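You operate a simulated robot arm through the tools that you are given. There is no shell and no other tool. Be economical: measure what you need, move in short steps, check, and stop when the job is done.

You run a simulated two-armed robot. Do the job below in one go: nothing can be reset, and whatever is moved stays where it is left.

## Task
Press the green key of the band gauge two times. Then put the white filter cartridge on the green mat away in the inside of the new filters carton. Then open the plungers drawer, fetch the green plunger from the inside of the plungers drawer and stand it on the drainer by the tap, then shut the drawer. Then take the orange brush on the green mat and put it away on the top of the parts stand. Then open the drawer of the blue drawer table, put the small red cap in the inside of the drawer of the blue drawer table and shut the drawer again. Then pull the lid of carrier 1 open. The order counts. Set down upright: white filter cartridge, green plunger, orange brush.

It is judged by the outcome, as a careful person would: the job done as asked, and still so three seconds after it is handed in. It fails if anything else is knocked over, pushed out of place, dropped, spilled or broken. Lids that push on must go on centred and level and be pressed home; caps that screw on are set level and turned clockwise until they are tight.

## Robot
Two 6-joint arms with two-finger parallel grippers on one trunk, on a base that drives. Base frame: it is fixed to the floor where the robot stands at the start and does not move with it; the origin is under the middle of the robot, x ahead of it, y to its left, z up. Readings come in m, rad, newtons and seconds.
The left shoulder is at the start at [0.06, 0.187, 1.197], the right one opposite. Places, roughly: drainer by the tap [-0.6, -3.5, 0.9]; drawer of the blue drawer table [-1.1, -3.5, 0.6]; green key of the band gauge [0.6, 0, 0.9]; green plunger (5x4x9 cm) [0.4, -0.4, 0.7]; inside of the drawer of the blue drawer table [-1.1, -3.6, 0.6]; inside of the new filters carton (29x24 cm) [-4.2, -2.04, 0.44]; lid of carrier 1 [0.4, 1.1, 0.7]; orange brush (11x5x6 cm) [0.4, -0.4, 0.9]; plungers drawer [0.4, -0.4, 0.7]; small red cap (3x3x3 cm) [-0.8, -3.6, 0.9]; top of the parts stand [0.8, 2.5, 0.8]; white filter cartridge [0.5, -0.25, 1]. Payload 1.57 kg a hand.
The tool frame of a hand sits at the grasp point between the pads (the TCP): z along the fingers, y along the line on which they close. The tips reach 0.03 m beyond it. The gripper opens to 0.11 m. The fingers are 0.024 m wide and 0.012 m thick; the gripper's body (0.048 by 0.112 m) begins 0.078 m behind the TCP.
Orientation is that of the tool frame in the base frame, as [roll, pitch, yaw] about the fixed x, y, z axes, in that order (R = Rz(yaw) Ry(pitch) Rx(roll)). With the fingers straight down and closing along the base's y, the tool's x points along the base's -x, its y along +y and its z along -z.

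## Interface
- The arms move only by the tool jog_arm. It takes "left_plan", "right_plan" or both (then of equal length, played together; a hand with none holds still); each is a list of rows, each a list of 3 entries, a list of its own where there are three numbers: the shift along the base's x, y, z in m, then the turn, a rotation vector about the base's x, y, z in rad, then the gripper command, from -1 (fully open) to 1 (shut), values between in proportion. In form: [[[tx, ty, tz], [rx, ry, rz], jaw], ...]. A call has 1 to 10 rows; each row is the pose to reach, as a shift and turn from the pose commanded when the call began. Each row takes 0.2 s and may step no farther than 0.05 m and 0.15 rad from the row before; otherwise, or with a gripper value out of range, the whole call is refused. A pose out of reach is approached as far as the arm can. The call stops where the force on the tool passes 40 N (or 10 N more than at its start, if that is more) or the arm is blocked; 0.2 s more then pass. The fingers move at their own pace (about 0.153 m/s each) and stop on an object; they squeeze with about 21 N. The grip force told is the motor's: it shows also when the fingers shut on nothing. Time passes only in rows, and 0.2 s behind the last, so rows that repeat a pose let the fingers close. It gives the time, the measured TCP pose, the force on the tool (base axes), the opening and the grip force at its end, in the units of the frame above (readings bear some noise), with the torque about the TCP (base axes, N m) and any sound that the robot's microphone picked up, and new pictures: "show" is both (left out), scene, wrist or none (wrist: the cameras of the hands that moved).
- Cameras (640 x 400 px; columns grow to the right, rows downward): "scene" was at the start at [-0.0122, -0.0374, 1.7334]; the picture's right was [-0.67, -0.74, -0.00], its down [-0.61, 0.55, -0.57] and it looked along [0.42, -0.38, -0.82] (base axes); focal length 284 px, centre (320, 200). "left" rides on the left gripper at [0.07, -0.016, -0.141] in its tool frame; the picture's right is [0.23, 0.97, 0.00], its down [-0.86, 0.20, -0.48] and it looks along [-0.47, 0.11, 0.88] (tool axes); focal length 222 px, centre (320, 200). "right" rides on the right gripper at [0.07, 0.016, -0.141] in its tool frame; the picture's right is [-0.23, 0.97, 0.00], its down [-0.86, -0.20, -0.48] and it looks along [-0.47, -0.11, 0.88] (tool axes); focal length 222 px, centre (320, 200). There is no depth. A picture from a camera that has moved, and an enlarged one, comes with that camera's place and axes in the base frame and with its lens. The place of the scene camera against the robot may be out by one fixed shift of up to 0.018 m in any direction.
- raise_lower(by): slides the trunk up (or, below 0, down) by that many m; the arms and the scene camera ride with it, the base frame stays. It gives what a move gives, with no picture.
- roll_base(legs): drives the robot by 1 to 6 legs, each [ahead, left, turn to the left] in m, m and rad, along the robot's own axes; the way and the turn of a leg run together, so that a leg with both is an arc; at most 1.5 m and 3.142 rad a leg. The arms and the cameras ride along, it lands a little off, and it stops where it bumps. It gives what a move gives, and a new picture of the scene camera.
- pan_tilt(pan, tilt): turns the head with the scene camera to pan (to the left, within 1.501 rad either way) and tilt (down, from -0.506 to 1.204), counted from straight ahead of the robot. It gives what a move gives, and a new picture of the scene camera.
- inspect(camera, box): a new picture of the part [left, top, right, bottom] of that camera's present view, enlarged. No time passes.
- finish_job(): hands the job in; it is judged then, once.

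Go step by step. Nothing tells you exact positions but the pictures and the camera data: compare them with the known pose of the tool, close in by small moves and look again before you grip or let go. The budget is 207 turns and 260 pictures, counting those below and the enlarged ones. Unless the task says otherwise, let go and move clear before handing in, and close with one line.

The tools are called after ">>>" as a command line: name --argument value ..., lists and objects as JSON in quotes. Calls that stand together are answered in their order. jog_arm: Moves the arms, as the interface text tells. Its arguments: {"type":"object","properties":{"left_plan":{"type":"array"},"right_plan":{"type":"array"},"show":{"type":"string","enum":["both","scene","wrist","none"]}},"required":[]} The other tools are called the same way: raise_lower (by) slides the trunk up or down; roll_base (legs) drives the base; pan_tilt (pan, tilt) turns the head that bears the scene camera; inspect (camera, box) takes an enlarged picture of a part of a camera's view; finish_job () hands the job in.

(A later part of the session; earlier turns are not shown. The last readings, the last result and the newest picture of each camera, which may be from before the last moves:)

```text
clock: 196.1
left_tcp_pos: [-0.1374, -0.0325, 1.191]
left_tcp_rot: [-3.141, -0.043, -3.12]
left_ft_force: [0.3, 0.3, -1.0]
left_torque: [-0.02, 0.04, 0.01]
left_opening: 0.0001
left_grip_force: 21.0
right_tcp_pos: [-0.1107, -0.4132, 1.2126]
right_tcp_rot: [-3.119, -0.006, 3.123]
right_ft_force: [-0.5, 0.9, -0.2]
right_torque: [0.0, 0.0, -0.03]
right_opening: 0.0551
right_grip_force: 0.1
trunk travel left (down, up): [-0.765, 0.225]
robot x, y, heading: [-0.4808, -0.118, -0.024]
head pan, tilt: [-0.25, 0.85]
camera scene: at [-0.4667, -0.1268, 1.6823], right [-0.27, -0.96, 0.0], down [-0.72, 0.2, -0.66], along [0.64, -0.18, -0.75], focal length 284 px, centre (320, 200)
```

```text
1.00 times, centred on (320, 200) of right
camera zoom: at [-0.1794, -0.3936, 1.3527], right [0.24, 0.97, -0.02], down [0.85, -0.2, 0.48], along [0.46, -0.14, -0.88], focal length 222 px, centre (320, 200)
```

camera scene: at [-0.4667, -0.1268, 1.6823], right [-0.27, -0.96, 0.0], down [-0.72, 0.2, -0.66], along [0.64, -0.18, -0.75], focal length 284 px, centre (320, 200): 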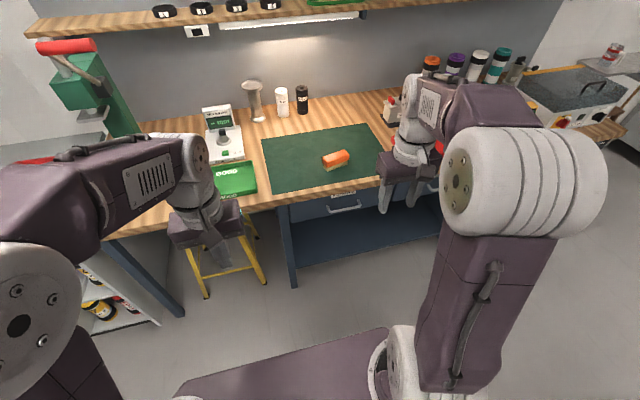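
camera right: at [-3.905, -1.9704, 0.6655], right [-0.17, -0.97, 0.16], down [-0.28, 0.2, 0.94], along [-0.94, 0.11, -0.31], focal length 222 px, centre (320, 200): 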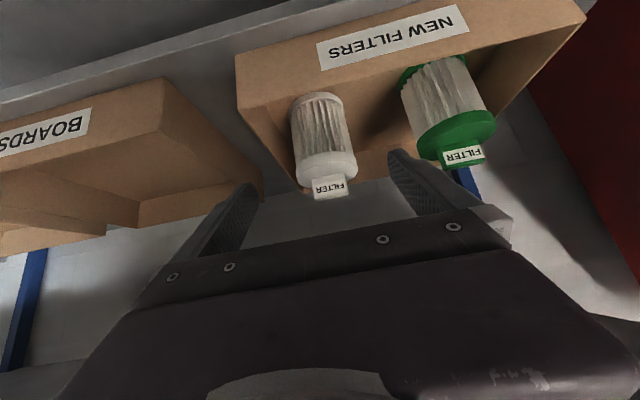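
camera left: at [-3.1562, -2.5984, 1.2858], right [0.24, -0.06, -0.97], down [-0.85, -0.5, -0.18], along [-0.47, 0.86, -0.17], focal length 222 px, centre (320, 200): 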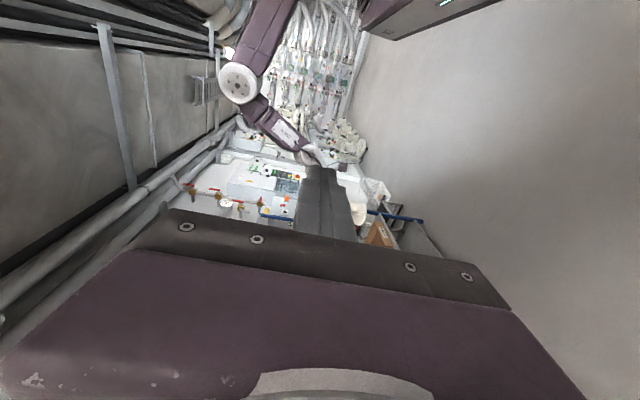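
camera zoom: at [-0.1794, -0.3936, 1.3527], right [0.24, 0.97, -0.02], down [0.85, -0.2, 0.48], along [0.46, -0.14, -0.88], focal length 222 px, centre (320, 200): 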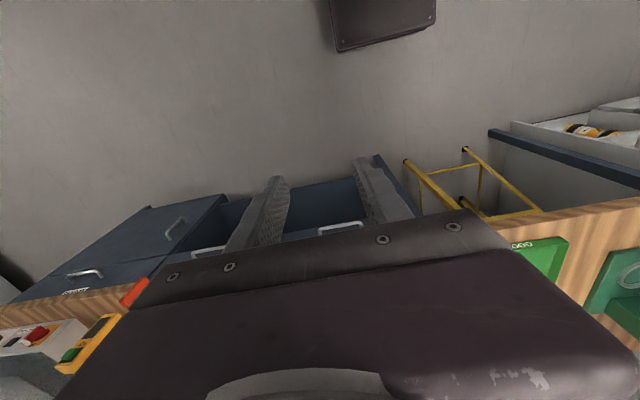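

The PLUNGERS drawer handle is a horizontal bar at about [0.26, -0.45, 0.742]. I turn the right hand to point forward with jaws closing vertically.

>>> jog_arm --right_plan '[[[0.02, 0, -0.01], [0.0864, -0.0864, -0.0864], -0.5], [[0.04, 0, -0.02], [0.1728, -0.1728, -0.1728], -0.5], [[0.06, 0, -0.03], [0.2592, -0.2592, -0.2592], -0.5], [[0.08, 0, -0.04], [0.3456, -0.3456, -0.3456], -0.5], [[0.1, 0, -0.05], [0.432, -0.432, -0.432], -0.5], [[0.12, 0, -0.06], [0.5184, -0.5184, -0.5184], -0.5], [[0.14, 0, -0.07], [0.6046, -0.6046, -0.6046], -0.5]]' --show "none"

>>> jog_arm --right_plan '[[[0.015, 0, -0.01], [0.0864, -0.0864, -0.0864], -0.5], [[0.03, 0, -0.02], [0.1728, -0.1728, -0.1728], -0.5], [[0.045, 0, -0.03], [0.2592, -0.2592, -0.2592], -0.5], [[0.06, 0, -0.04], [0.3456, -0.3456, -0.3456], -0.5], [[0.07, 0, -0.05], [0.432, -0.432, -0.432], -0.5], [[0.08, 0, -0.06], [0.5184, -0.5184, -0.5184], -0.5], [[0.09, 0, -0.07], [0.6046, -0.6046, -0.6046], -0.5]]' --show "both"

```text
clock: 197.7
left_tcp_pos: [-0.1403, -0.0325, 1.19]
left_tcp_rot: [3.141, -0.041, -3.119]
left_ft_force: [0.3, -0.9, 0.7]
left_torque: [0.04, 0.01, 0.05]
left_opening: 0.0
left_grip_force: 20.3
right_tcp_pos: [0.0288, -0.4138, 1.1402]
right_tcp_rot: [2.377, 0.325, 2.344]
right_ft_force: [0.1, -0.7, 0.3]
right_torque: [0.0, 0.01, 0.01]
right_opening: 0.0827
right_grip_force: 0.1
trunk travel left (down, up): [-0.765, 0.225]
robot x, y, heading: [-0.4788, -0.1191, -0.022]
head pan, tilt: [-0.25, 0.85]
```

```text
clock: 199.3
left_tcp_pos: [-0.1397, -0.0329, 1.1893]
left_tcp_rot: [-3.138, -0.04, -3.118]
left_ft_force: [0.4, 0.5, -0.1]
left_torque: [-0.03, 0.07, -0.01]
left_opening: 0.0
left_grip_force: 20.5
right_tcp_pos: [0.1182, -0.4135, 1.0732]
right_tcp_rot: [1.594, -0.017, 1.571]
right_ft_force: [0.0, 0.0, -0.9]
right_torque: [-0.02, -0.04, 0.03]
right_opening: 0.0825
right_grip_force: 0.0
trunk travel left (down, up): [-0.765, 0.225]
robot x, y, heading: [-0.4773, -0.1157, -0.021]
head pan, tilt: [-0.25, 0.85]
camera scene: at [-0.4675, -0.1263, 1.6824], right [-0.27, -0.96, 0.0], down [-0.72, 0.2, -0.66], along [0.64, -0.18, -0.75], focal length 284 px, centre (320, 200)
camera right: at [-0.0224, -0.3457, 1.0927], right [0.02, -0.24, 0.97], down [-0.48, -0.85, -0.2], along [0.88, -0.46, -0.14], focal length 222 px, centre (320, 200)
```

scene: 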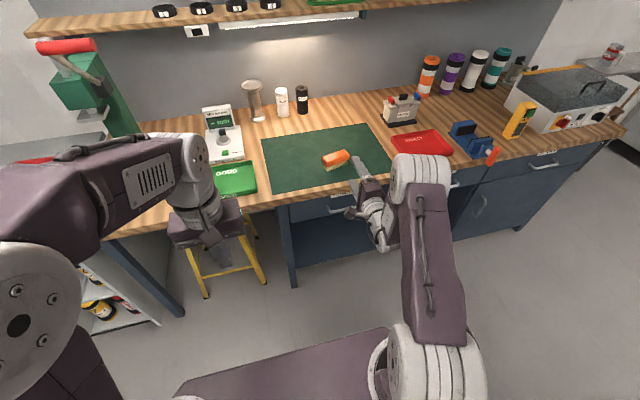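
right: 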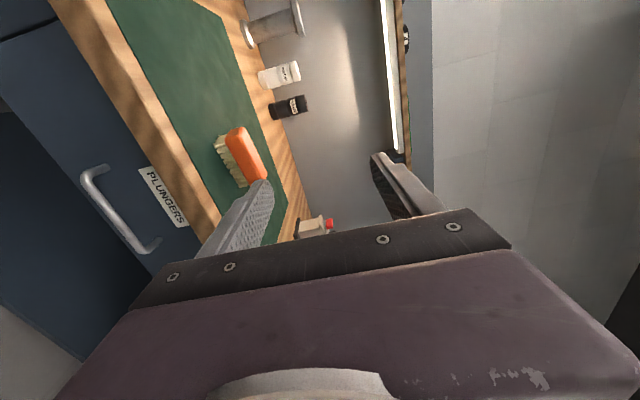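

The hand is pointing forward; the handle is confirmed at [0.26, -0.452, 0.742]. I lower the trunk to handle height and look.

>>> raise_lower --by -0.331

>>> jog_arm --right_plan '[[[0.02, -0.018, 0], [0, 0, 0], -0.5], [[0.04, -0.036, 0], [0, 0, 0], -0.5]]' --show "both"

```text
clock: 202.6
left_tcp_pos: [-0.1395, -0.0336, 0.8589]
left_tcp_rot: [-3.14, -0.042, -3.119]
left_ft_force: [-0.1, -0.7, -0.5]
left_torque: [0.01, 0.02, 0.01]
left_opening: 0.0
left_grip_force: 21.1
right_tcp_pos: [0.1182, -0.4119, 0.7418]
right_tcp_rot: [1.594, -0.017, 1.575]
right_ft_force: [0.1, 0.3, -0.7]
right_torque: [-0.01, -0.01, 0.01]
right_opening: 0.0825
right_grip_force: 0.1
trunk travel left (down, up): [-0.434, 0.556]
robot x, y, heading: [-0.4824, -0.1179, -0.024]
head pan, tilt: [-0.25, 0.85]
```

```text
clock: 203.2
left_tcp_pos: [-0.1394, -0.0326, 0.86]
left_tcp_rot: [-3.14, -0.04, -3.12]
left_ft_force: [0.1, -0.8, 0.7]
left_torque: [-0.03, 0.0, -0.01]
left_opening: 0.0
left_grip_force: 21.2
right_tcp_pos: [0.158, -0.4505, 0.741]
right_tcp_rot: [1.594, -0.017, 1.574]
right_ft_force: [0.3, 0.7, -0.6]
right_torque: [0.0, 0.02, 0.0]
right_opening: 0.0825
right_grip_force: 0.1
trunk travel left (down, up): [-0.434, 0.556]
robot x, y, heading: [-0.4754, -0.1164, -0.023]
head pan, tilt: [-0.25, 0.85]
camera scene: at [-0.4686, -0.1269, 1.3513], right [-0.27, -0.96, 0.0], down [-0.72, 0.2, -0.66], along [0.64, -0.18, -0.75], focal length 284 px, centre (320, 200)
camera right: at [0.0175, -0.3822, 0.7615], right [0.02, -0.24, 0.97], down [-0.48, -0.85, -0.2], along [0.88, -0.46, -0.14], focal length 222 px, centre (320, 200)
```

scene: 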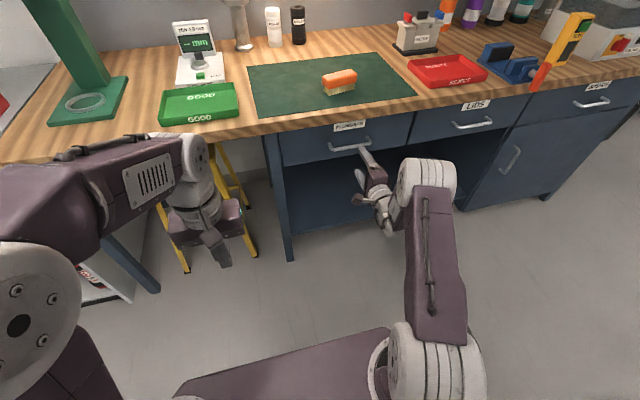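
right: 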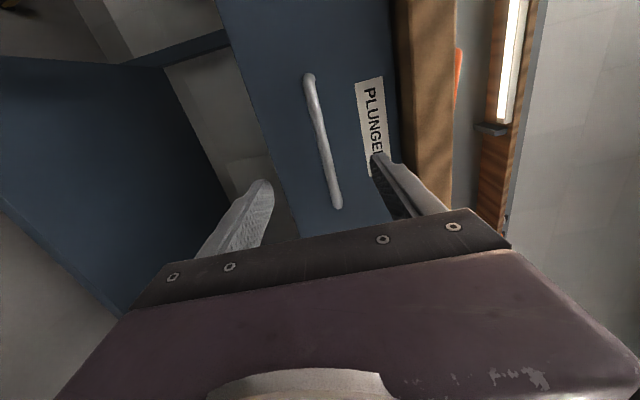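

The bar is centred between the jaws. I advance onto it and close.

>>> jog_arm --right_plan '[[[0.03, 0.003, 0.003], [0, 0, 0], -0.5], [[0.06, 0.006, 0.003], [0, 0, 0], -0.5], [[0.085, 0.008, 0.003], [0, 0, 0], -0.5], [[0.085, 0.008, 0.003], [0, 0, 0], 1], [[0.085, 0.008, 0.003], [0, 0, 0], 1], [[0.085, 0.008, 0.003], [0, 0, 0], 1]]' --show "both"

```text
clock: 204.6
left_tcp_pos: [-0.1407, -0.0333, 0.8598]
left_tcp_rot: [-3.139, -0.039, -3.119]
left_ft_force: [-0.1, 0.0, 0.7]
left_torque: [0.02, 0.02, 0.03]
left_opening: 0.0
left_grip_force: 21.5
right_tcp_pos: [0.2428, -0.4412, 0.7442]
right_tcp_rot: [1.591, -0.016, 1.574]
right_ft_force: [2.1, -2.9, 3.5]
right_torque: [-0.74, -0.03, -0.12]
right_opening: 0.0119
right_grip_force: 29.0
trunk travel left (down, up): [-0.434, 0.556]
robot x, y, heading: [-0.4818, -0.1213, -0.019]
head pan, tilt: [-0.25, 0.85]
camera scene: at [-0.4691, -0.1266, 1.3514], right [-0.27, -0.96, 0.0], down [-0.72, 0.2, -0.66], along [0.64, -0.18, -0.75], focal length 284 px, centre (320, 200)
camera right: at [0.1008, -0.3733, 0.7653], right [0.02, -0.24, 0.97], down [-0.48, -0.85, -0.2], along [0.88, -0.46, -0.14], focal length 222 px, centre (320, 200)
```

scene: 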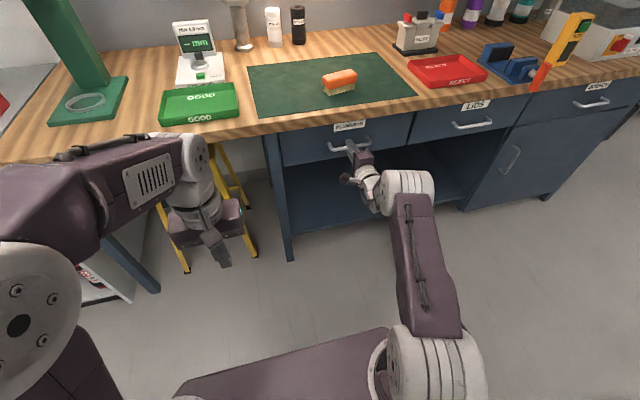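
right: 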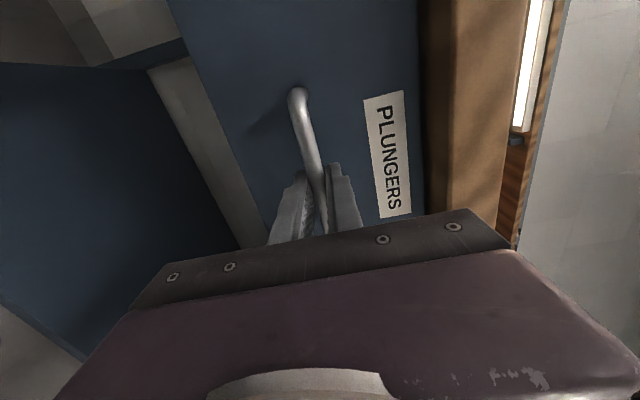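

Handle gripped. I pull straight back.

>>> jog_arm --right_plan '[[[-0.03, 0, 0], [0, 0, 0], 1], [[-0.06, 0, 0], [0, 0, 0], 1], [[-0.09, 0, 0], [0, 0, 0], 1], [[-0.12, 0, 0], [0, 0, 0], 1], [[-0.15, 0, 0], [0, 0, 0], 1]]' --show "scene"

```text
clock: 205.8
left_tcp_pos: [-0.1403, -0.0316, 0.8597]
left_tcp_rot: [-3.139, -0.038, -3.12]
left_ft_force: [0.8, -0.4, -0.2]
left_torque: [-0.01, -0.05, 0.0]
left_opening: 0.0
left_grip_force: 21.1
right_tcp_pos: [0.0938, -0.4405, 0.7457]
right_tcp_rot: [1.592, -0.017, 1.575]
right_ft_force: [-3.7, 6.2, 1.7]
right_torque: [-0.7, 0.05, 0.2]
right_opening: 0.0119
right_grip_force: 29.3
trunk travel left (down, up): [-0.434, 0.556]
robot x, y, heading: [-0.4774, -0.1169, -0.014]
head pan, tilt: [-0.25, 0.85]
camera scene: at [-0.4698, -0.1255, 1.3513], right [-0.27, -0.96, 0.0], down [-0.72, 0.2, -0.66], along [0.64, -0.18, -0.75], focal length 284 px, centre (320, 200)
```

scene: 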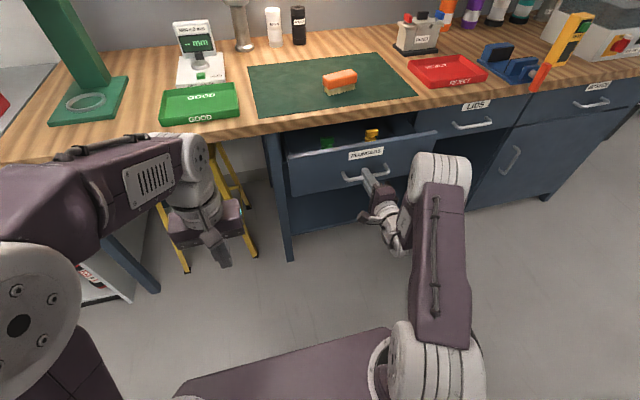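

The drawer slides out; green and yellow plungers are visible. I pull further.

>>> jog_arm --right_plan '[[[-0.03, 0, 0], [0, 0, 0], 1], [[-0.06, 0, 0], [0, 0, 0], 1], [[-0.09, 0, 0], [0, 0, 0], 1]]' --show "scene"

>>> inspect --camera "scene" --box '[250, 100, 450, 225]'

```text
clock: 206.6
left_tcp_pos: [-0.1408, -0.0316, 0.8592]
left_tcp_rot: [-3.138, -0.038, -3.118]
left_ft_force: [-0.3, -0.4, 0.7]
left_torque: [0.0, 0.02, 0.02]
left_opening: 0.0
left_grip_force: 21.0
right_tcp_pos: [0.0003, -0.4394, 0.7447]
right_tcp_rot: [1.594, -0.014, 1.576]
right_ft_force: [-3.4, 10.4, 3.2]
right_torque: [-0.66, 0.06, 0.87]
right_opening: 0.0121
right_grip_force: 29.1
trunk travel left (down, up): [-0.434, 0.556]
robot x, y, heading: [-0.4767, -0.1162, -0.021]
head pan, tilt: [-0.25, 0.85]
camera scene: at [-0.4703, -0.1248, 1.3514], right [-0.27, -0.96, 0.0], down [-0.72, 0.2, -0.66], along [0.64, -0.18, -0.75], focal length 284 px, centre (320, 200)
```

scene: 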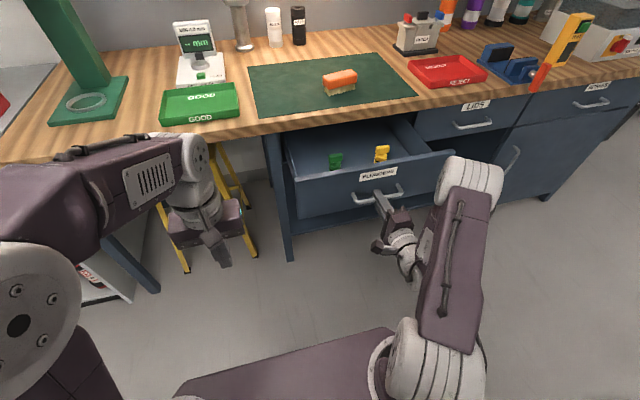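

```text
3.20 times, centred on (350, 162) of scene
camera zoom: at [-0.4703, -0.1248, 1.3514], right [-0.27, -0.96, 0.0], down [-0.72, 0.2, -0.66], along [0.64, -0.18, -0.75], focal length 909 px, centre (224, 320)
```

zoom: 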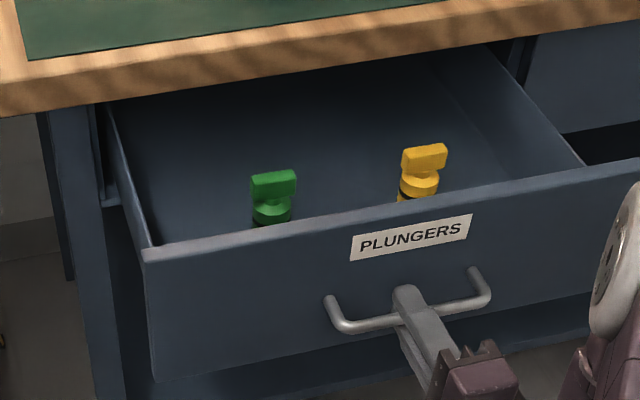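

The green plunger stands near the drawer's left side. I pull a bit more for clearance from the bench edge.

>>> jog_arm --right_plan '[[[-0.02, 0, 0], [0, 0, 0], 1], [[-0.04, 0, 0], [0, 0, 0], 1], [[-0.06, 0, 0], [0, 0, 0], 1]]' --show "none"

```text
clock: 207.4
left_tcp_pos: [-0.1407, -0.03, 0.8597]
left_tcp_rot: [-3.139, -0.039, -3.119]
left_ft_force: [0.1, 0.0, -0.2]
left_torque: [0.01, 0.01, 0.0]
left_opening: 0.0
left_grip_force: 21.2
right_tcp_pos: [-0.0575, -0.439, 0.7449]
right_tcp_rot: [1.597, -0.017, 1.576]
right_ft_force: [-2.4, 14.9, 0.9]
right_torque: [-0.69, 0.05, 0.26]
right_opening: 0.0123
right_grip_force: 29.4
trunk travel left (down, up): [-0.434, 0.556]
robot x, y, heading: [-0.4777, -0.12, -0.025]
head pan, tilt: [-0.25, 0.85]
```

The drawer is ~0.30 m open. I let go and withdraw the right hand.

>>> jog_arm --right_plan '[[[0, 0, 0], [0, 0, 0], -0.4], [[0, 0, 0], [0, 0, 0], -0.4], [[-0.03, 0, 0], [0, 0, 0], -0.4], [[-0.06, 0, 0], [0, 0, 0], -0.4]]' --show "none"

>>> raise_lower --by 0.331

>>> jog_arm --right_plan '[[[0, 0, 0.01], [-0.0864, 0.0864, 0.0864], -1], [[0, 0, 0.02], [-0.1728, 0.1728, 0.1728], -1], [[0, 0, 0.03], [-0.2592, 0.2592, 0.2592], -1], [[0, 0, 0.04], [-0.3456, 0.3456, 0.3456], -1], [[0, 0, 0.05], [-0.432, 0.432, 0.432], -1], [[0, 0, 0.06], [-0.5184, 0.5184, 0.5184], -1], [[0, 0, 0.07], [-0.6046, 0.6046, 0.6046], -1]]' --show "none"

>>> jog_arm --right_plan '[[[0.02, 0, 0.0], [-0.0864, 0.0864, 0.0864], -1], [[0.04, 0, 0.0], [-0.1728, 0.1728, 0.1728], -1], [[0.06, 0, 0.0], [-0.2592, 0.2592, 0.2592], -1], [[0.08, 0, 0.0], [-0.3456, 0.3456, 0.3456], -1], [[0.1, 0, 0.0], [-0.432, 0.432, 0.432], -1], [[0.12, 0, 0], [-0.5184, 0.5184, 0.5184], -1], [[0.14, 0.01, 0], [-0.6046, 0.6046, 0.6046], -1]]' --show "both"

```text
clock: 208.4
left_tcp_pos: [-0.141, -0.0328, 0.859]
left_tcp_rot: [-3.139, -0.038, -3.119]
left_ft_force: [0.5, -0.4, -0.4]
left_torque: [-0.03, 0.02, -0.02]
left_opening: 0.0001
left_grip_force: 20.8
right_tcp_pos: [-0.1167, -0.4442, 0.7427]
right_tcp_rot: [1.591, -0.017, 1.576]
right_ft_force: [-0.5, 0.2, 0.4]
right_torque: [0.0, -0.01, -0.01]
right_opening: 0.0773
right_grip_force: 0.1
trunk travel left (down, up): [-0.434, 0.556]
robot x, y, heading: [-0.4759, -0.1179, -0.019]
head pan, tilt: [-0.25, 0.85]
```

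```text
clock: 211.6
left_tcp_pos: [-0.1397, -0.0324, 1.1899]
left_tcp_rot: [-3.14, -0.04, -3.119]
left_ft_force: [0.1, 0.1, -0.8]
left_torque: [0.0, -0.02, -0.03]
left_opening: 0.0
left_grip_force: 21.2
right_tcp_pos: [-0.1155, -0.4442, 1.0728]
right_tcp_rot: [1.592, -0.018, 1.577]
right_ft_force: [-0.1, -0.1, 0.5]
right_torque: [0.01, 0.03, 0.0]
right_opening: 0.077
right_grip_force: 0.0
trunk travel left (down, up): [-0.765, 0.225]
robot x, y, heading: [-0.4799, -0.1191, -0.021]
head pan, tilt: [-0.25, 0.85]
```

```text
clock: 213.2
left_tcp_pos: [-0.1406, -0.0318, 1.1901]
left_tcp_rot: [-3.14, -0.041, -3.117]
left_ft_force: [-0.2, -0.7, 0.0]
left_torque: [-0.04, -0.03, 0.02]
left_opening: 0.0
left_grip_force: 20.9
right_tcp_pos: [-0.1162, -0.4442, 1.1436]
right_tcp_rot: [2.378, 0.324, 2.348]
right_ft_force: [0.8, -0.6, -0.6]
right_torque: [-0.03, 0.01, 0.01]
right_opening: 0.1099
right_grip_force: 0.1
right hand out of reach, approached as far as the arm can: row 1, 2, 3
trunk travel left (down, up): [-0.765, 0.225]
robot x, y, heading: [-0.4814, -0.1148, -0.022]
head pan, tilt: [-0.25, 0.85]
```

```text
clock: 214.8
left_tcp_pos: [-0.1397, -0.032, 1.1901]
left_tcp_rot: [-3.139, -0.041, -3.12]
left_ft_force: [0.5, 0.1, -0.1]
left_torque: [0.0, -0.01, -0.03]
left_opening: 0.0001
left_grip_force: 21.5
right_tcp_pos: [0.0259, -0.4332, 1.142]
right_tcp_rot: [-3.117, -0.006, 3.123]
right_ft_force: [0.3, 0.3, 0.2]
right_torque: [-0.02, 0.02, -0.01]
right_opening: 0.1102
right_grip_force: 0.1
trunk travel left (down, up): [-0.765, 0.225]
robot x, y, heading: [-0.4794, -0.1175, -0.022]
head pan, tilt: [-0.25, 0.85]
camera scene: at [-0.4665, -0.1255, 1.6823], right [-0.27, -0.96, 0.0], down [-0.72, 0.2, -0.66], along [0.63, -0.18, -0.75], focal length 284 px, centre (320, 200)
camera right: at [-0.0423, -0.4137, 1.2838], right [0.24, 0.97, -0.03], down [0.86, -0.2, 0.48], along [0.46, -0.14, -0.88], focal length 222 px, centre (320, 200)
```

scene: 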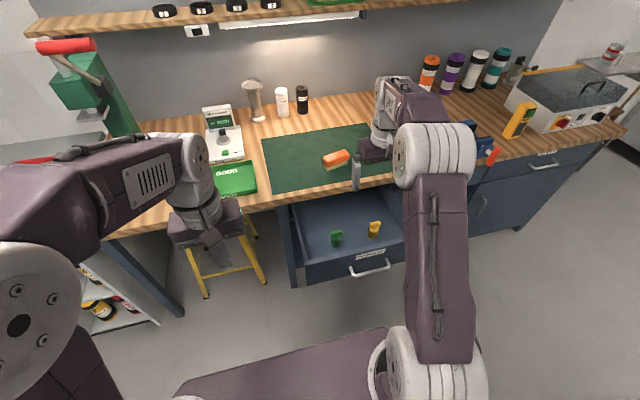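
right: 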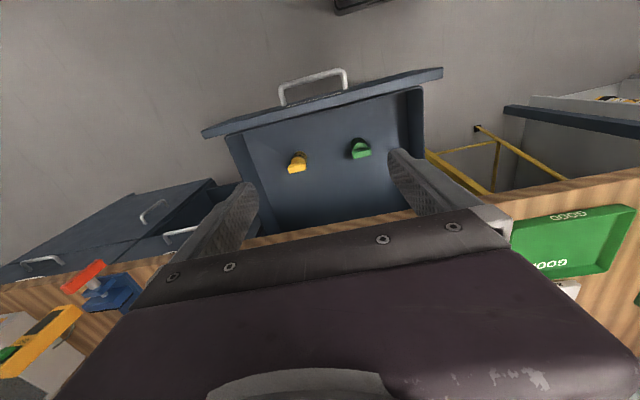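

Green plunger handle at about [0.134, -0.365, 0.712]. I move the base a little closer, lower the trunk, and look from above it.

>>> roll_base --legs '[[0.1, 0, 0.02]]'

>>> raise_lower --by -0.15

>>> jog_arm --right_plan '[[[0.005, 0.03, -0.02], [0, 0, 0], -1], [[0.01, 0.06, -0.04], [0, 0, 0], -1], [[0.01, 0.07, -0.08], [0, 0, 0], -1]]' --show "wrist"

```text
clock: 216.0
left_tcp_pos: [-0.0423, -0.0272, 1.1904]
left_tcp_rot: [-3.14, -0.04, -3.1]
left_ft_force: [0.0, 0.8, 0.6]
left_torque: [-0.03, 0.04, 0.02]
left_opening: 0.0001
left_grip_force: 21.2
right_tcp_pos: [0.1304, -0.4252, 1.1446]
right_tcp_rot: [-3.118, -0.002, -3.14]
right_ft_force: [0.6, 0.1, 1.4]
right_torque: [0.0, -0.01, -0.01]
right_opening: 0.1101
right_grip_force: 0.0
trunk travel left (down, up): [-0.765, 0.225]
robot x, y, heading: [-0.3793, -0.1198, -0.007]
head pan, tilt: [-0.25, 0.85]
camera scene: at [-0.3698, -0.1276, 1.6824], right [-0.25, -0.97, 0.0], down [-0.73, 0.19, -0.66], along [0.64, -0.17, -0.75], focal length 284 px, centre (320, 200)
```

scene: 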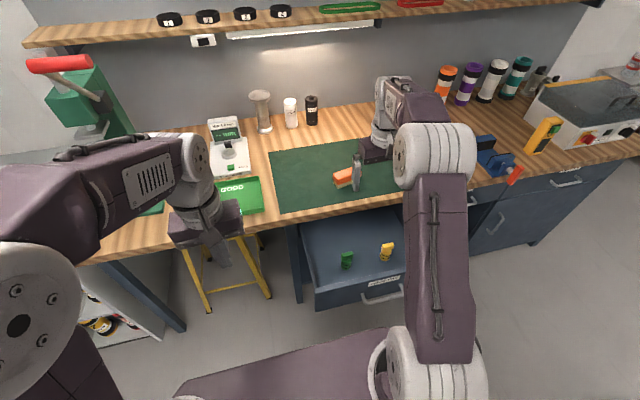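

```text
clock: 217.7
left_tcp_pos: [-0.0415, -0.0267, 1.0413]
left_tcp_rot: [-3.141, -0.041, -3.101]
left_ft_force: [-0.8, -0.1, 0.0]
left_torque: [0.02, 0.02, -0.03]
left_opening: 0.0
left_grip_force: 21.2
right_tcp_pos: [0.1304, -0.4252, 0.9922]
right_tcp_rot: [-3.12, -0.006, -3.14]
right_ft_force: [-0.6, -0.1, -0.3]
right_torque: [-0.03, 0.01, 0.02]
right_opening: 0.11
right_grip_force: 0.0
trunk travel left (down, up): [-0.615, 0.375]
robot x, y, heading: [-0.3783, -0.1184, -0.006]
head pan, tilt: [-0.25, 0.85]
```

```text
clock: 218.5
left_tcp_pos: [-0.0411, -0.0276, 1.0407]
left_tcp_rot: [-3.14, -0.039, -3.099]
left_ft_force: [-0.3, -0.2, 0.0]
left_torque: [0.03, -0.03, -0.02]
left_opening: 0.0
left_grip_force: 21.0
right_tcp_pos: [0.142, -0.3576, 0.9141]
right_tcp_rot: [-3.12, -0.006, -3.138]
right_ft_force: [0.2, -0.3, -0.2]
right_torque: [-0.01, -0.02, 0.0]
right_opening: 0.11
right_grip_force: 0.0
trunk travel left (down, up): [-0.615, 0.375]
robot x, y, heading: [-0.3782, -0.1228, -0.008]
head pan, tilt: [-0.25, 0.85]
camera right: at [0.0727, -0.3393, 1.0551], right [0.23, 0.97, -0.02], down [0.86, -0.19, 0.48], along [0.46, -0.13, -0.88], focal length 222 px, centre (320, 200)
```

right: 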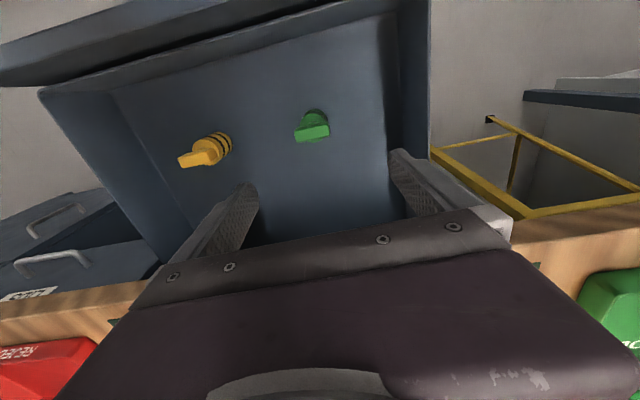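

Target [0.133, -0.372]. I descend to just above the handle level.

>>> jog_arm --right_plan '[[[-0.004, -0.007, -0.04], [0.01, 0, 0], -1], [[-0.008, -0.014, -0.08], [0.021, 0, 0], -1], [[-0.009, -0.0145, -0.12], [0.021, 0, 0], -1], [[-0.009, -0.0145, -0.15], [0.021, 0, 0], -1]]' --show "wrist"

```text
clock: 219.5
left_tcp_pos: [-0.04, -0.027, 1.0389]
left_tcp_rot: [-3.14, -0.039, -3.1]
left_ft_force: [0.1, -0.3, -0.3]
left_torque: [0.04, 0.02, 0.0]
left_opening: 0.0001
left_grip_force: 20.8
right_tcp_pos: [0.1318, -0.3716, 0.763]
right_tcp_rot: [-3.141, -0.005, -3.139]
right_ft_force: [-0.5, 0.9, -0.6]
right_torque: [-0.04, -0.01, -0.01]
right_opening: 0.1099
right_grip_force: 0.0
trunk travel left (down, up): [-0.615, 0.375]
robot x, y, heading: [-0.383, -0.1173, -0.006]
head pan, tilt: [-0.25, 0.85]
camera right: at [0.0627, -0.3555, 0.9044], right [0.23, 0.97, 0.0], down [0.86, -0.2, 0.47], along [0.46, -0.11, -0.88], focal length 222 px, centre (320, 200)
```

right: 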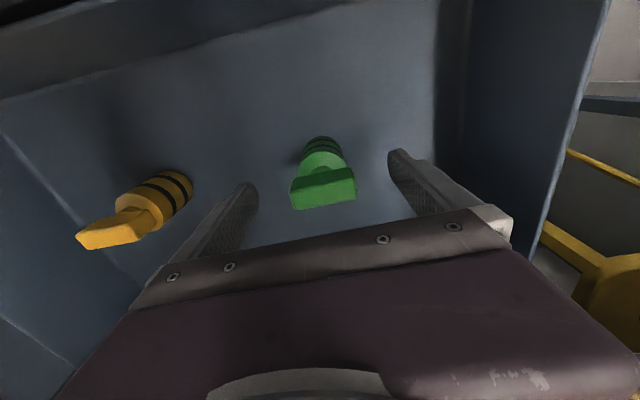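

The handle is right at the grasp point. I lower a centimetre and close.

>>> jog_arm --right_plan '[[[0.001, 0, -0.01], [0, 0, 0], -1], [[0.001, 0, -0.012], [0, 0, 0], 0], [[0.001, 0, -0.012], [0, 0, 0], 1], [[0.001, 0, -0.012], [0, 0, 0], 1], [[0.001, 0, -0.012], [0, 0, 0], 1]]' --show "wrist"

```text
clock: 220.7
left_tcp_pos: [-0.0416, -0.0271, 1.0403]
left_tcp_rot: [-3.14, -0.04, -3.099]
left_ft_force: [0.1, 0.0, 0.2]
left_torque: [-0.01, 0.0, 0.01]
left_opening: 0.0
left_grip_force: 21.2
right_tcp_pos: [0.1322, -0.3693, 0.7511]
right_tcp_rot: [-3.141, -0.005, -3.139]
right_ft_force: [0.6, 0.2, 0.2]
right_torque: [-0.01, 0.01, 0.03]
right_opening: 0.0435
right_grip_force: 21.1
trunk travel left (down, up): [-0.615, 0.375]
robot x, y, heading: [-0.3801, -0.1176, -0.002]
head pan, tilt: [-0.25, 0.85]
camera right: at [0.0633, -0.3546, 0.8925], right [0.23, 0.97, 0.0], down [0.86, -0.2, 0.47], along [0.46, -0.11, -0.88], focal length 222 px, centre (320, 200)
```

right: 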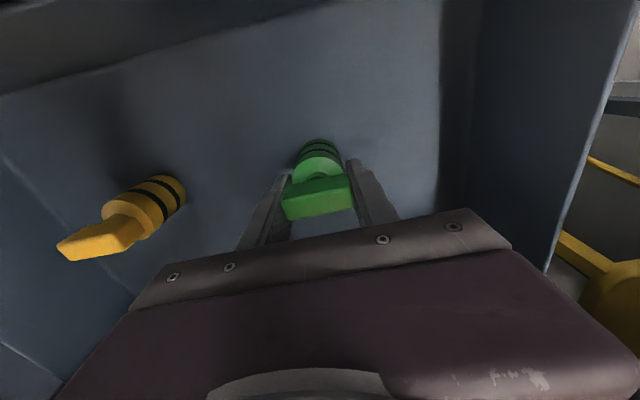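

Gripped at 4.4 cm. I lift it straight up out of the drawer.

>>> jog_arm --right_plan '[[[0, 0, 0.03], [0, 0, 0], 1], [[0, 0, 0.07], [0, 0, 0], 1], [[0, 0, 0.11], [0, 0, 0], 1], [[0, 0, 0.15], [0, 0, 0], 1], [[-0.03, 0, 0.18], [0, 0, 0], 1], [[-0.06, 0, 0.21], [0, 0, 0], 1], [[-0.09, 0, 0.24], [0, 0, 0], 1]]' --show "both"

>>> inspect --camera "right" --box '[220, 60, 420, 220]'

```text
clock: 222.3
left_tcp_pos: [-0.042, -0.0282, 1.0403]
left_tcp_rot: [-3.14, -0.04, -3.101]
left_ft_force: [0.2, -1.4, 0.8]
left_torque: [0.03, -0.01, -0.02]
left_opening: 0.0
left_grip_force: 21.0
right_tcp_pos: [0.0404, -0.3693, 0.9887]
right_tcp_rot: [-3.141, -0.004, -3.14]
right_ft_force: [0.1, 0.9, -1.2]
right_torque: [0.02, -0.04, -0.01]
right_opening: 0.0432
right_grip_force: 20.8
trunk travel left (down, up): [-0.615, 0.375]
robot x, y, heading: [-0.3766, -0.1183, -0.001]
head pan, tilt: [-0.25, 0.85]
camera scene: at [-0.3698, -0.1273, 1.5323], right [-0.25, -0.97, 0.0], down [-0.73, 0.19, -0.66], along [0.64, -0.17, -0.75], focal length 284 px, centre (320, 200)
camera right: at [-0.0295, -0.3551, 1.1314], right [0.22, 0.97, 0.0], down [0.86, -0.2, 0.48], along [0.46, -0.11, -0.88], focal length 222 px, centre (320, 200)
```

scene: 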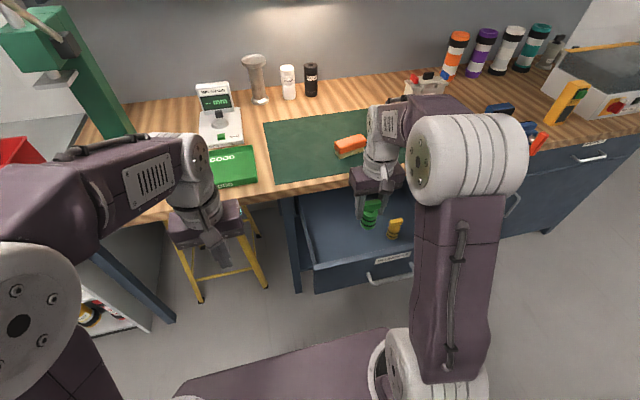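
right: 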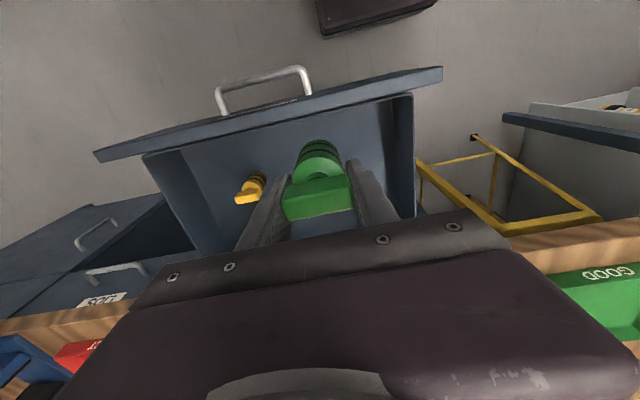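

```text
2.50 times, centred on (320, 140) of right
camera zoom: at [-0.0295, -0.3551, 1.1314], right [0.22, 0.97, 0.0], down [0.86, -0.2, 0.48], along [0.46, -0.11, -0.88], focal length 555 px, centre (320, 350)
```

zoom: 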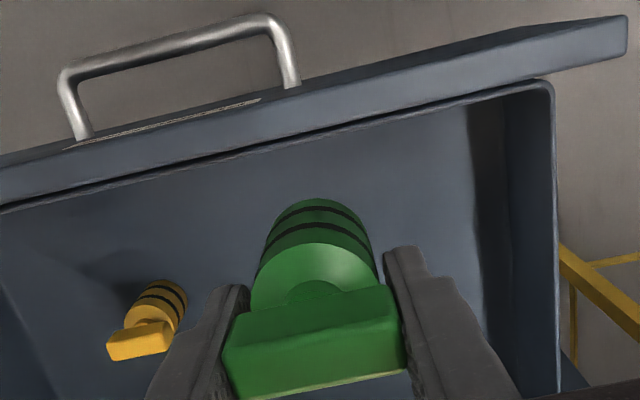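

Clean grip. I raise the trunk, back off, turn right and drive toward the sink.

>>> raise_lower --by 0.2

>>> roll_base --legs '[[-0.1, 0, 0], [0, 0, -1.57], [1.4, 0, 0], [0.6, 0, 0]]'

>>> pan_tilt --pan -0.1 --tilt 0.5

```text
clock: 224.5
left_tcp_pos: [-0.0404, -0.0267, 1.2401]
left_tcp_rot: [-3.14, -0.041, -3.099]
left_ft_force: [0.6, -0.7, 0.2]
left_torque: [-0.03, 0.01, 0.01]
left_opening: 0.0
left_grip_force: 20.9
right_tcp_pos: [0.0406, -0.3702, 1.1888]
right_tcp_rot: [3.142, -0.006, -3.14]
right_ft_force: [0.7, -0.8, -1.5]
right_torque: [0.02, 0.02, 0.0]
right_opening: 0.0432
right_grip_force: 21.3
trunk travel left (down, up): [-0.815, 0.175]
robot x, y, heading: [-0.3783, -0.1161, 0.0]
head pan, tilt: [-0.25, 0.85]
```

```text
clock: 239.0
left_tcp_pos: [-0.4115, -2.4343, 1.2411]
left_tcp_rot: [-3.139, -0.038, 1.606]
left_ft_force: [1.2, 0.9, -0.1]
left_torque: [-0.05, -0.02, 0.0]
left_opening: 0.0
left_grip_force: 20.8
right_tcp_pos: [-0.7568, -2.5148, 1.1893]
right_tcp_rot: [-3.14, -0.003, 1.568]
right_ft_force: [-0.5, 0.9, -1.2]
right_torque: [-0.02, -0.02, -0.03]
right_opening: 0.0437
right_grip_force: 20.6
trunk travel left (down, up): [-0.815, 0.175]
robot x, y, heading: [-0.5023, -2.0979, -1.581]
head pan, tilt: [-0.25, 0.85]
camera scene: at [-0.5263, -2.1004, 1.7323], right [-0.97, 0.26, 0.0], down [0.19, 0.73, -0.66], along [-0.17, -0.64, -0.75], focal length 284 px, centre (320, 200)
```

scene: 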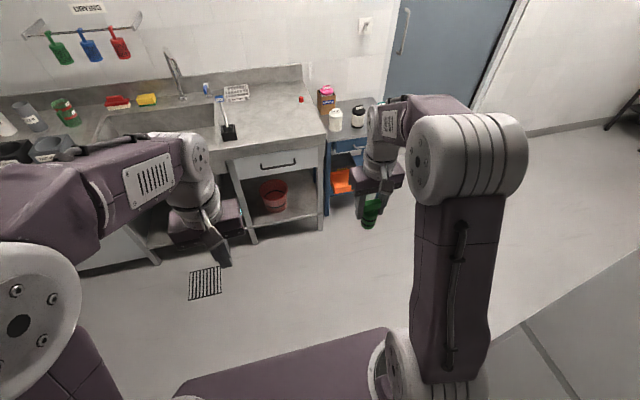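

```text
clock: 239.8
left_tcp_pos: [-0.4117, -2.4354, 1.2393]
left_tcp_rot: [-3.14, -0.04, 1.605]
left_ft_force: [0.8, -0.4, 1.0]
left_torque: [0.01, 0.02, -0.03]
left_opening: 0.0
left_grip_force: 20.7
right_tcp_pos: [-0.7555, -2.5154, 1.1886]
right_tcp_rot: [-3.139, -0.005, 1.57]
right_ft_force: [-0.4, 0.0, -1.3]
right_torque: [-0.03, 0.01, -0.02]
right_opening: 0.0435
right_grip_force: 20.7
trunk travel left (down, up): [-0.815, 0.175]
robot x, y, heading: [-0.4994, -2.0968, -1.58]
head pan, tilt: [-0.099, 0.499]
camera scene: at [-0.5162, -2.1176, 1.7622], right [-0.99, 0.11, 0.0], down [0.05, 0.48, -0.88], along [-0.1, -0.87, -0.48], focal length 284 px, centre (320, 200)
```

scene: 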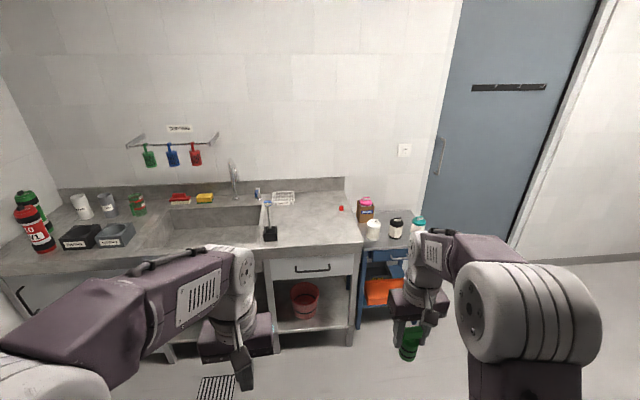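

>>> inspect --camera "scene" --box '[210, 150, 450, 300]'

```text
2.67 times, centred on (330, 225) of scene
camera zoom: at [-0.5162, -2.1176, 1.7622], right [-0.99, 0.11, 0.0], down [0.05, 0.48, -0.88], along [-0.1, -0.87, -0.48], focal length 758 px, centre (293, 133)
```

zoom: 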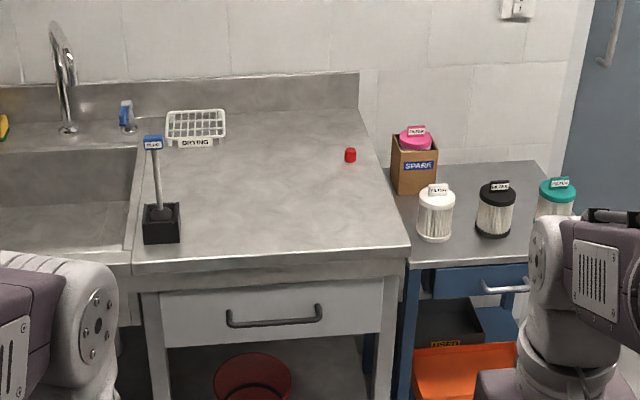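

The drainer board right of the basin is centred at about [-0.6, -3.5], matching the given place; the red cap lies at about [-0.815, -3.59]. I drive up to the counter.

>>> roll_base --legs '[[0.75, 0.06, 0.01]]'

>>> pan_tilt --pan -0.1 --tilt 0.8

```text
clock: 243.9
left_tcp_pos: [-0.3632, -3.193, 1.2401]
left_tcp_rot: [-3.14, -0.04, 1.603]
left_ft_force: [1.0, 0.2, 0.1]
left_torque: [0.01, 0.02, -0.04]
left_opening: 0.0
left_grip_force: 21.1
right_tcp_pos: [-0.707, -3.2714, 1.1883]
right_tcp_rot: [-3.142, -0.003, 1.563]
right_ft_force: [0.3, 0.6, -1.8]
right_torque: [-0.03, 0.0, 0.04]
right_opening: 0.0436
right_grip_force: 21.0
trunk travel left (down, up): [-0.815, 0.175]
robot x, y, heading: [-0.4523, -2.8549, -1.585]
head pan, tilt: [-0.099, 0.499]
camera scene: at [-0.4659, -2.8745, 1.7623], right [-0.99, 0.11, 0.0], down [0.05, 0.47, -0.88], along [-0.1, -0.87, -0.48], focal length 284 px, centre (320, 200)
```

scene: 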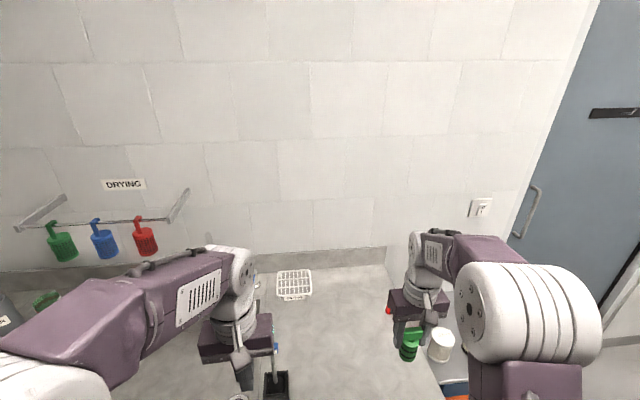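

```text
clock: 244.7
left_tcp_pos: [-0.3638, -3.1936, 1.2406]
left_tcp_rot: [-3.139, -0.04, 1.602]
left_ft_force: [-0.9, 0.7, -0.1]
left_torque: [-0.02, -0.01, -0.01]
left_opening: 0.0
left_grip_force: 21.0
right_tcp_pos: [-0.7076, -3.273, 1.1893]
right_tcp_rot: [-3.141, -0.004, 1.561]
right_ft_force: [-0.3, 0.6, -1.3]
right_torque: [0.04, 0.0, 0.04]
right_opening: 0.0438
right_grip_force: 20.8
trunk travel left (down, up): [-0.815, 0.175]
robot x, y, heading: [-0.4492, -2.8559, -1.586]
head pan, tilt: [-0.099, 0.799]
camera scene: at [-0.4647, -2.8661, 1.7364], right [-0.99, 0.11, 0.0], down [0.08, 0.71, -0.7], along [-0.08, -0.69, -0.72], focal length 284 px, centre (320, 200)
```

scene: 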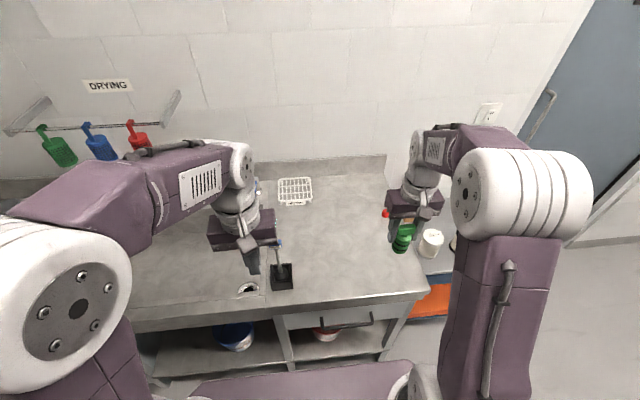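

The board is clear at [-0.62, -3.44]. I bring the plunger above it.

>>> jog_arm --right_plan '[[[0.02, -0.035, -0.02], [0, 0, 0], 1], [[0.04, -0.07, -0.04], [0, 0, 0], 1], [[0.06, -0.105, -0.06], [0, 0, 0], 1], [[0.08, -0.14, -0.08], [0, 0, 0], 1], [[0.088, -0.167, -0.11], [0, 0, 0], 1], [[0.088, -0.167, -0.15], [0, 0, 0], 1], [[0.088, -0.167, -0.18], [0, 0, 0], 1]]' --show "both"

```text
clock: 246.3
left_tcp_pos: [-0.3628, -3.1944, 1.2391]
left_tcp_rot: [-3.139, -0.039, 1.602]
left_ft_force: [-0.1, -0.6, 0.7]
left_torque: [0.01, 0.02, 0.0]
left_opening: 0.0
left_grip_force: 20.9
right_tcp_pos: [-0.6199, -3.4399, 1.0094]
right_tcp_rot: [-3.141, -0.005, 1.562]
right_ft_force: [1.1, -0.3, -1.2]
right_torque: [0.02, 0.0, -0.02]
right_opening: 0.0434
right_grip_force: 21.2
trunk travel left (down, up): [-0.815, 0.175]
robot x, y, heading: [-0.4508, -2.8602, -1.581]
head pan, tilt: [-0.099, 0.799]
camera scene: at [-0.4646, -2.8662, 1.7364], right [-0.99, 0.11, 0.0], down [0.08, 0.71, -0.7], along [-0.08, -0.69, -0.72], focal length 284 px, centre (320, 200)
camera right: at [-0.6034, -3.3714, 1.1511], right [0.97, -0.24, 0.0], down [-0.21, -0.86, 0.47], along [-0.11, -0.46, -0.88], focal length 222 px, centre (320, 200)
```

scene: 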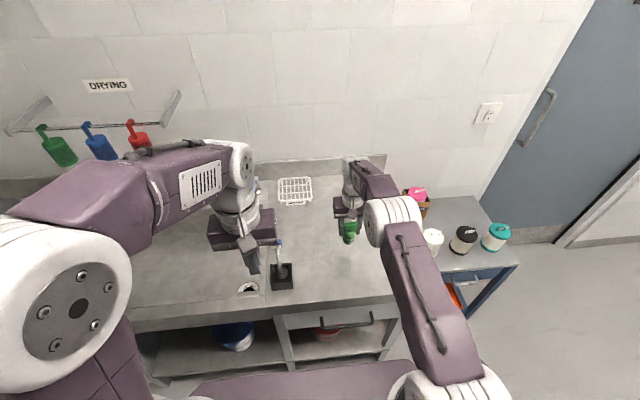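
right: 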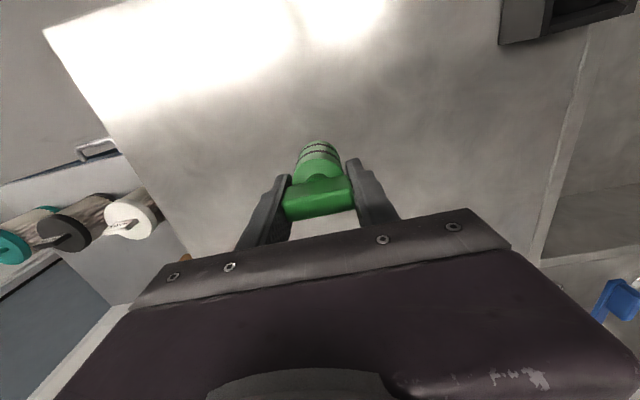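

Nothing near it. I lower, slowly at the end.

>>> jog_arm --right_plan '[[[0, 0, -0.025], [0, 0, 0], 1], [[0, 0, -0.035], [0, 0, 0], 1], [[0, 0, -0.042], [0, 0, 0], 1]]' --show "wrist"

```text
clock: 247.1
left_tcp_pos: [-0.3628, -3.1929, 1.239]
left_tcp_rot: [-3.14, -0.039, 1.602]
left_ft_force: [1.3, 0.1, -0.1]
left_torque: [0.0, 0.02, 0.02]
left_opening: 0.0
left_grip_force: 21.3
right_tcp_pos: [-0.6193, -3.4412, 0.9684]
right_tcp_rot: [-3.14, -0.004, 1.562]
right_ft_force: [0.7, 0.1, -1.3]
right_torque: [-0.01, 0.01, -0.04]
right_opening: 0.0436
right_grip_force: 21.0
trunk travel left (down, up): [-0.815, 0.175]
robot x, y, heading: [-0.4508, -2.8585, -1.585]
head pan, tilt: [-0.099, 0.799]
camera right: at [-0.6022, -3.373, 1.1087], right [0.97, -0.24, 0.0], down [-0.21, -0.86, 0.47], along [-0.11, -0.46, -0.88], focal length 222 px, centre (320, 200)
```

right: 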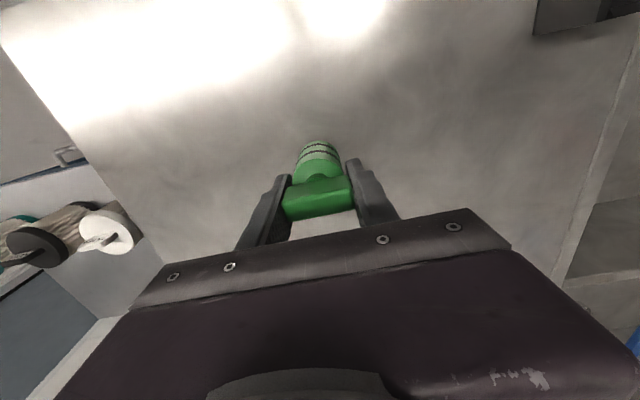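

>>> jog_arm --right_plan '[[[0, 0, -0.005], [0, 0, 0], 1], [[0, 0, -0.01], [0, 0, 0], 1]]' --show "none"

>>> jog_arm --right_plan '[[[0, 0, -0.003], [0, 0, 0], 1], [[0, 0, -0.006], [0, 0, 0], 1]]' --show "none"

```text
clock: 247.7
left_tcp_pos: [-0.3642, -3.1936, 1.2402]
left_tcp_rot: [-3.14, -0.039, 1.603]
left_ft_force: [-0.3, -0.3, 1.6]
left_torque: [-0.03, -0.02, 0.02]
left_opening: 0.0
left_grip_force: 21.1
right_tcp_pos: [-0.6178, -3.4412, 0.957]
right_tcp_rot: [-3.139, -0.004, 1.562]
right_ft_force: [-0.2, -0.5, -1.8]
right_torque: [-0.04, 0.04, -0.02]
right_opening: 0.0435
right_grip_force: 20.8
trunk travel left (down, up): [-0.815, 0.175]
robot x, y, heading: [-0.4508, -2.8566, -1.587]
head pan, tilt: [-0.099, 0.799]
```

```text
clock: 248.3
left_tcp_pos: [-0.3638, -3.1934, 1.2405]
left_tcp_rot: [-3.14, -0.039, 1.602]
left_ft_force: [0.3, -0.3, -0.7]
left_torque: [-0.01, -0.01, 0.03]
left_opening: 0.0001
left_grip_force: 21.3
right_tcp_pos: [-0.6186, -3.441, 0.9511]
right_tcp_rot: [-3.139, -0.004, 1.562]
right_ft_force: [0.6, -0.3, -1.0]
right_torque: [-0.02, 0.01, -0.02]
right_opening: 0.0434
right_grip_force: 21.1
trunk travel left (down, up): [-0.815, 0.175]
robot x, y, heading: [-0.4488, -2.8578, -1.588]
head pan, tilt: [-0.099, 0.799]
```

Not touching yet; I continue in small steps.

>>> jog_arm --right_plan '[[[0, 0, -0.003], [0, 0, 0], 1], [[0, 0, -0.006], [0, 0, 0], 1]]' --show "none"

>>> jog_arm --right_plan '[[[0, 0, -0.003], [0, 0, 0], 1], [[0, 0, -0.005], [0, 0, 0], 1]]' --show "wrist"

```text
clock: 248.9
left_tcp_pos: [-0.3637, -3.1943, 1.2398]
left_tcp_rot: [-3.139, -0.04, 1.602]
left_ft_force: [0.1, -0.6, 0.3]
left_torque: [0.03, 0.01, -0.01]
left_opening: 0.0002
left_grip_force: 20.9
right_tcp_pos: [-0.621, -3.4414, 0.9447]
right_tcp_rot: [-3.139, -0.004, 1.563]
right_ft_force: [0.3, 0.1, -0.9]
right_torque: [0.0, 0.03, 0.0]
right_opening: 0.0435
right_grip_force: 20.9
trunk travel left (down, up): [-0.815, 0.175]
robot x, y, heading: [-0.4518, -2.8558, -1.583]
head pan, tilt: [-0.099, 0.799]
```

```text
clock: 249.5
left_tcp_pos: [-0.3629, -3.1924, 1.2411]
left_tcp_rot: [-3.139, -0.04, 1.604]
left_ft_force: [0.2, -0.6, 0.6]
left_torque: [0.04, -0.04, 0.0]
left_opening: 0.0
left_grip_force: 20.4
right_tcp_pos: [-0.6206, -3.4404, 0.9428]
right_tcp_rot: [-3.139, 0.001, 1.563]
right_ft_force: [-2.1, 0.2, 11.2]
right_torque: [0.14, 0.08, 0.02]
right_opening: 0.0435
right_grip_force: 21.2
trunk travel left (down, up): [-0.815, 0.175]
robot x, y, heading: [-0.448, -2.8553, -1.584]
head pan, tilt: [-0.099, 0.799]
camera right: at [-0.603, -3.3719, 1.0837], right [0.97, -0.24, 0.0], down [-0.21, -0.85, 0.48], along [-0.11, -0.46, -0.88], focal length 222 px, centre (320, 200)
```

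right: 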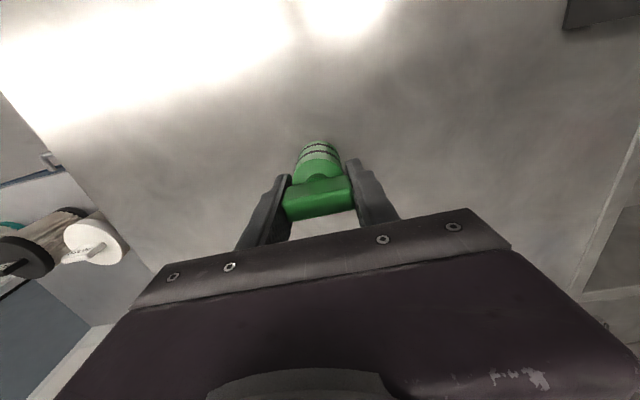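

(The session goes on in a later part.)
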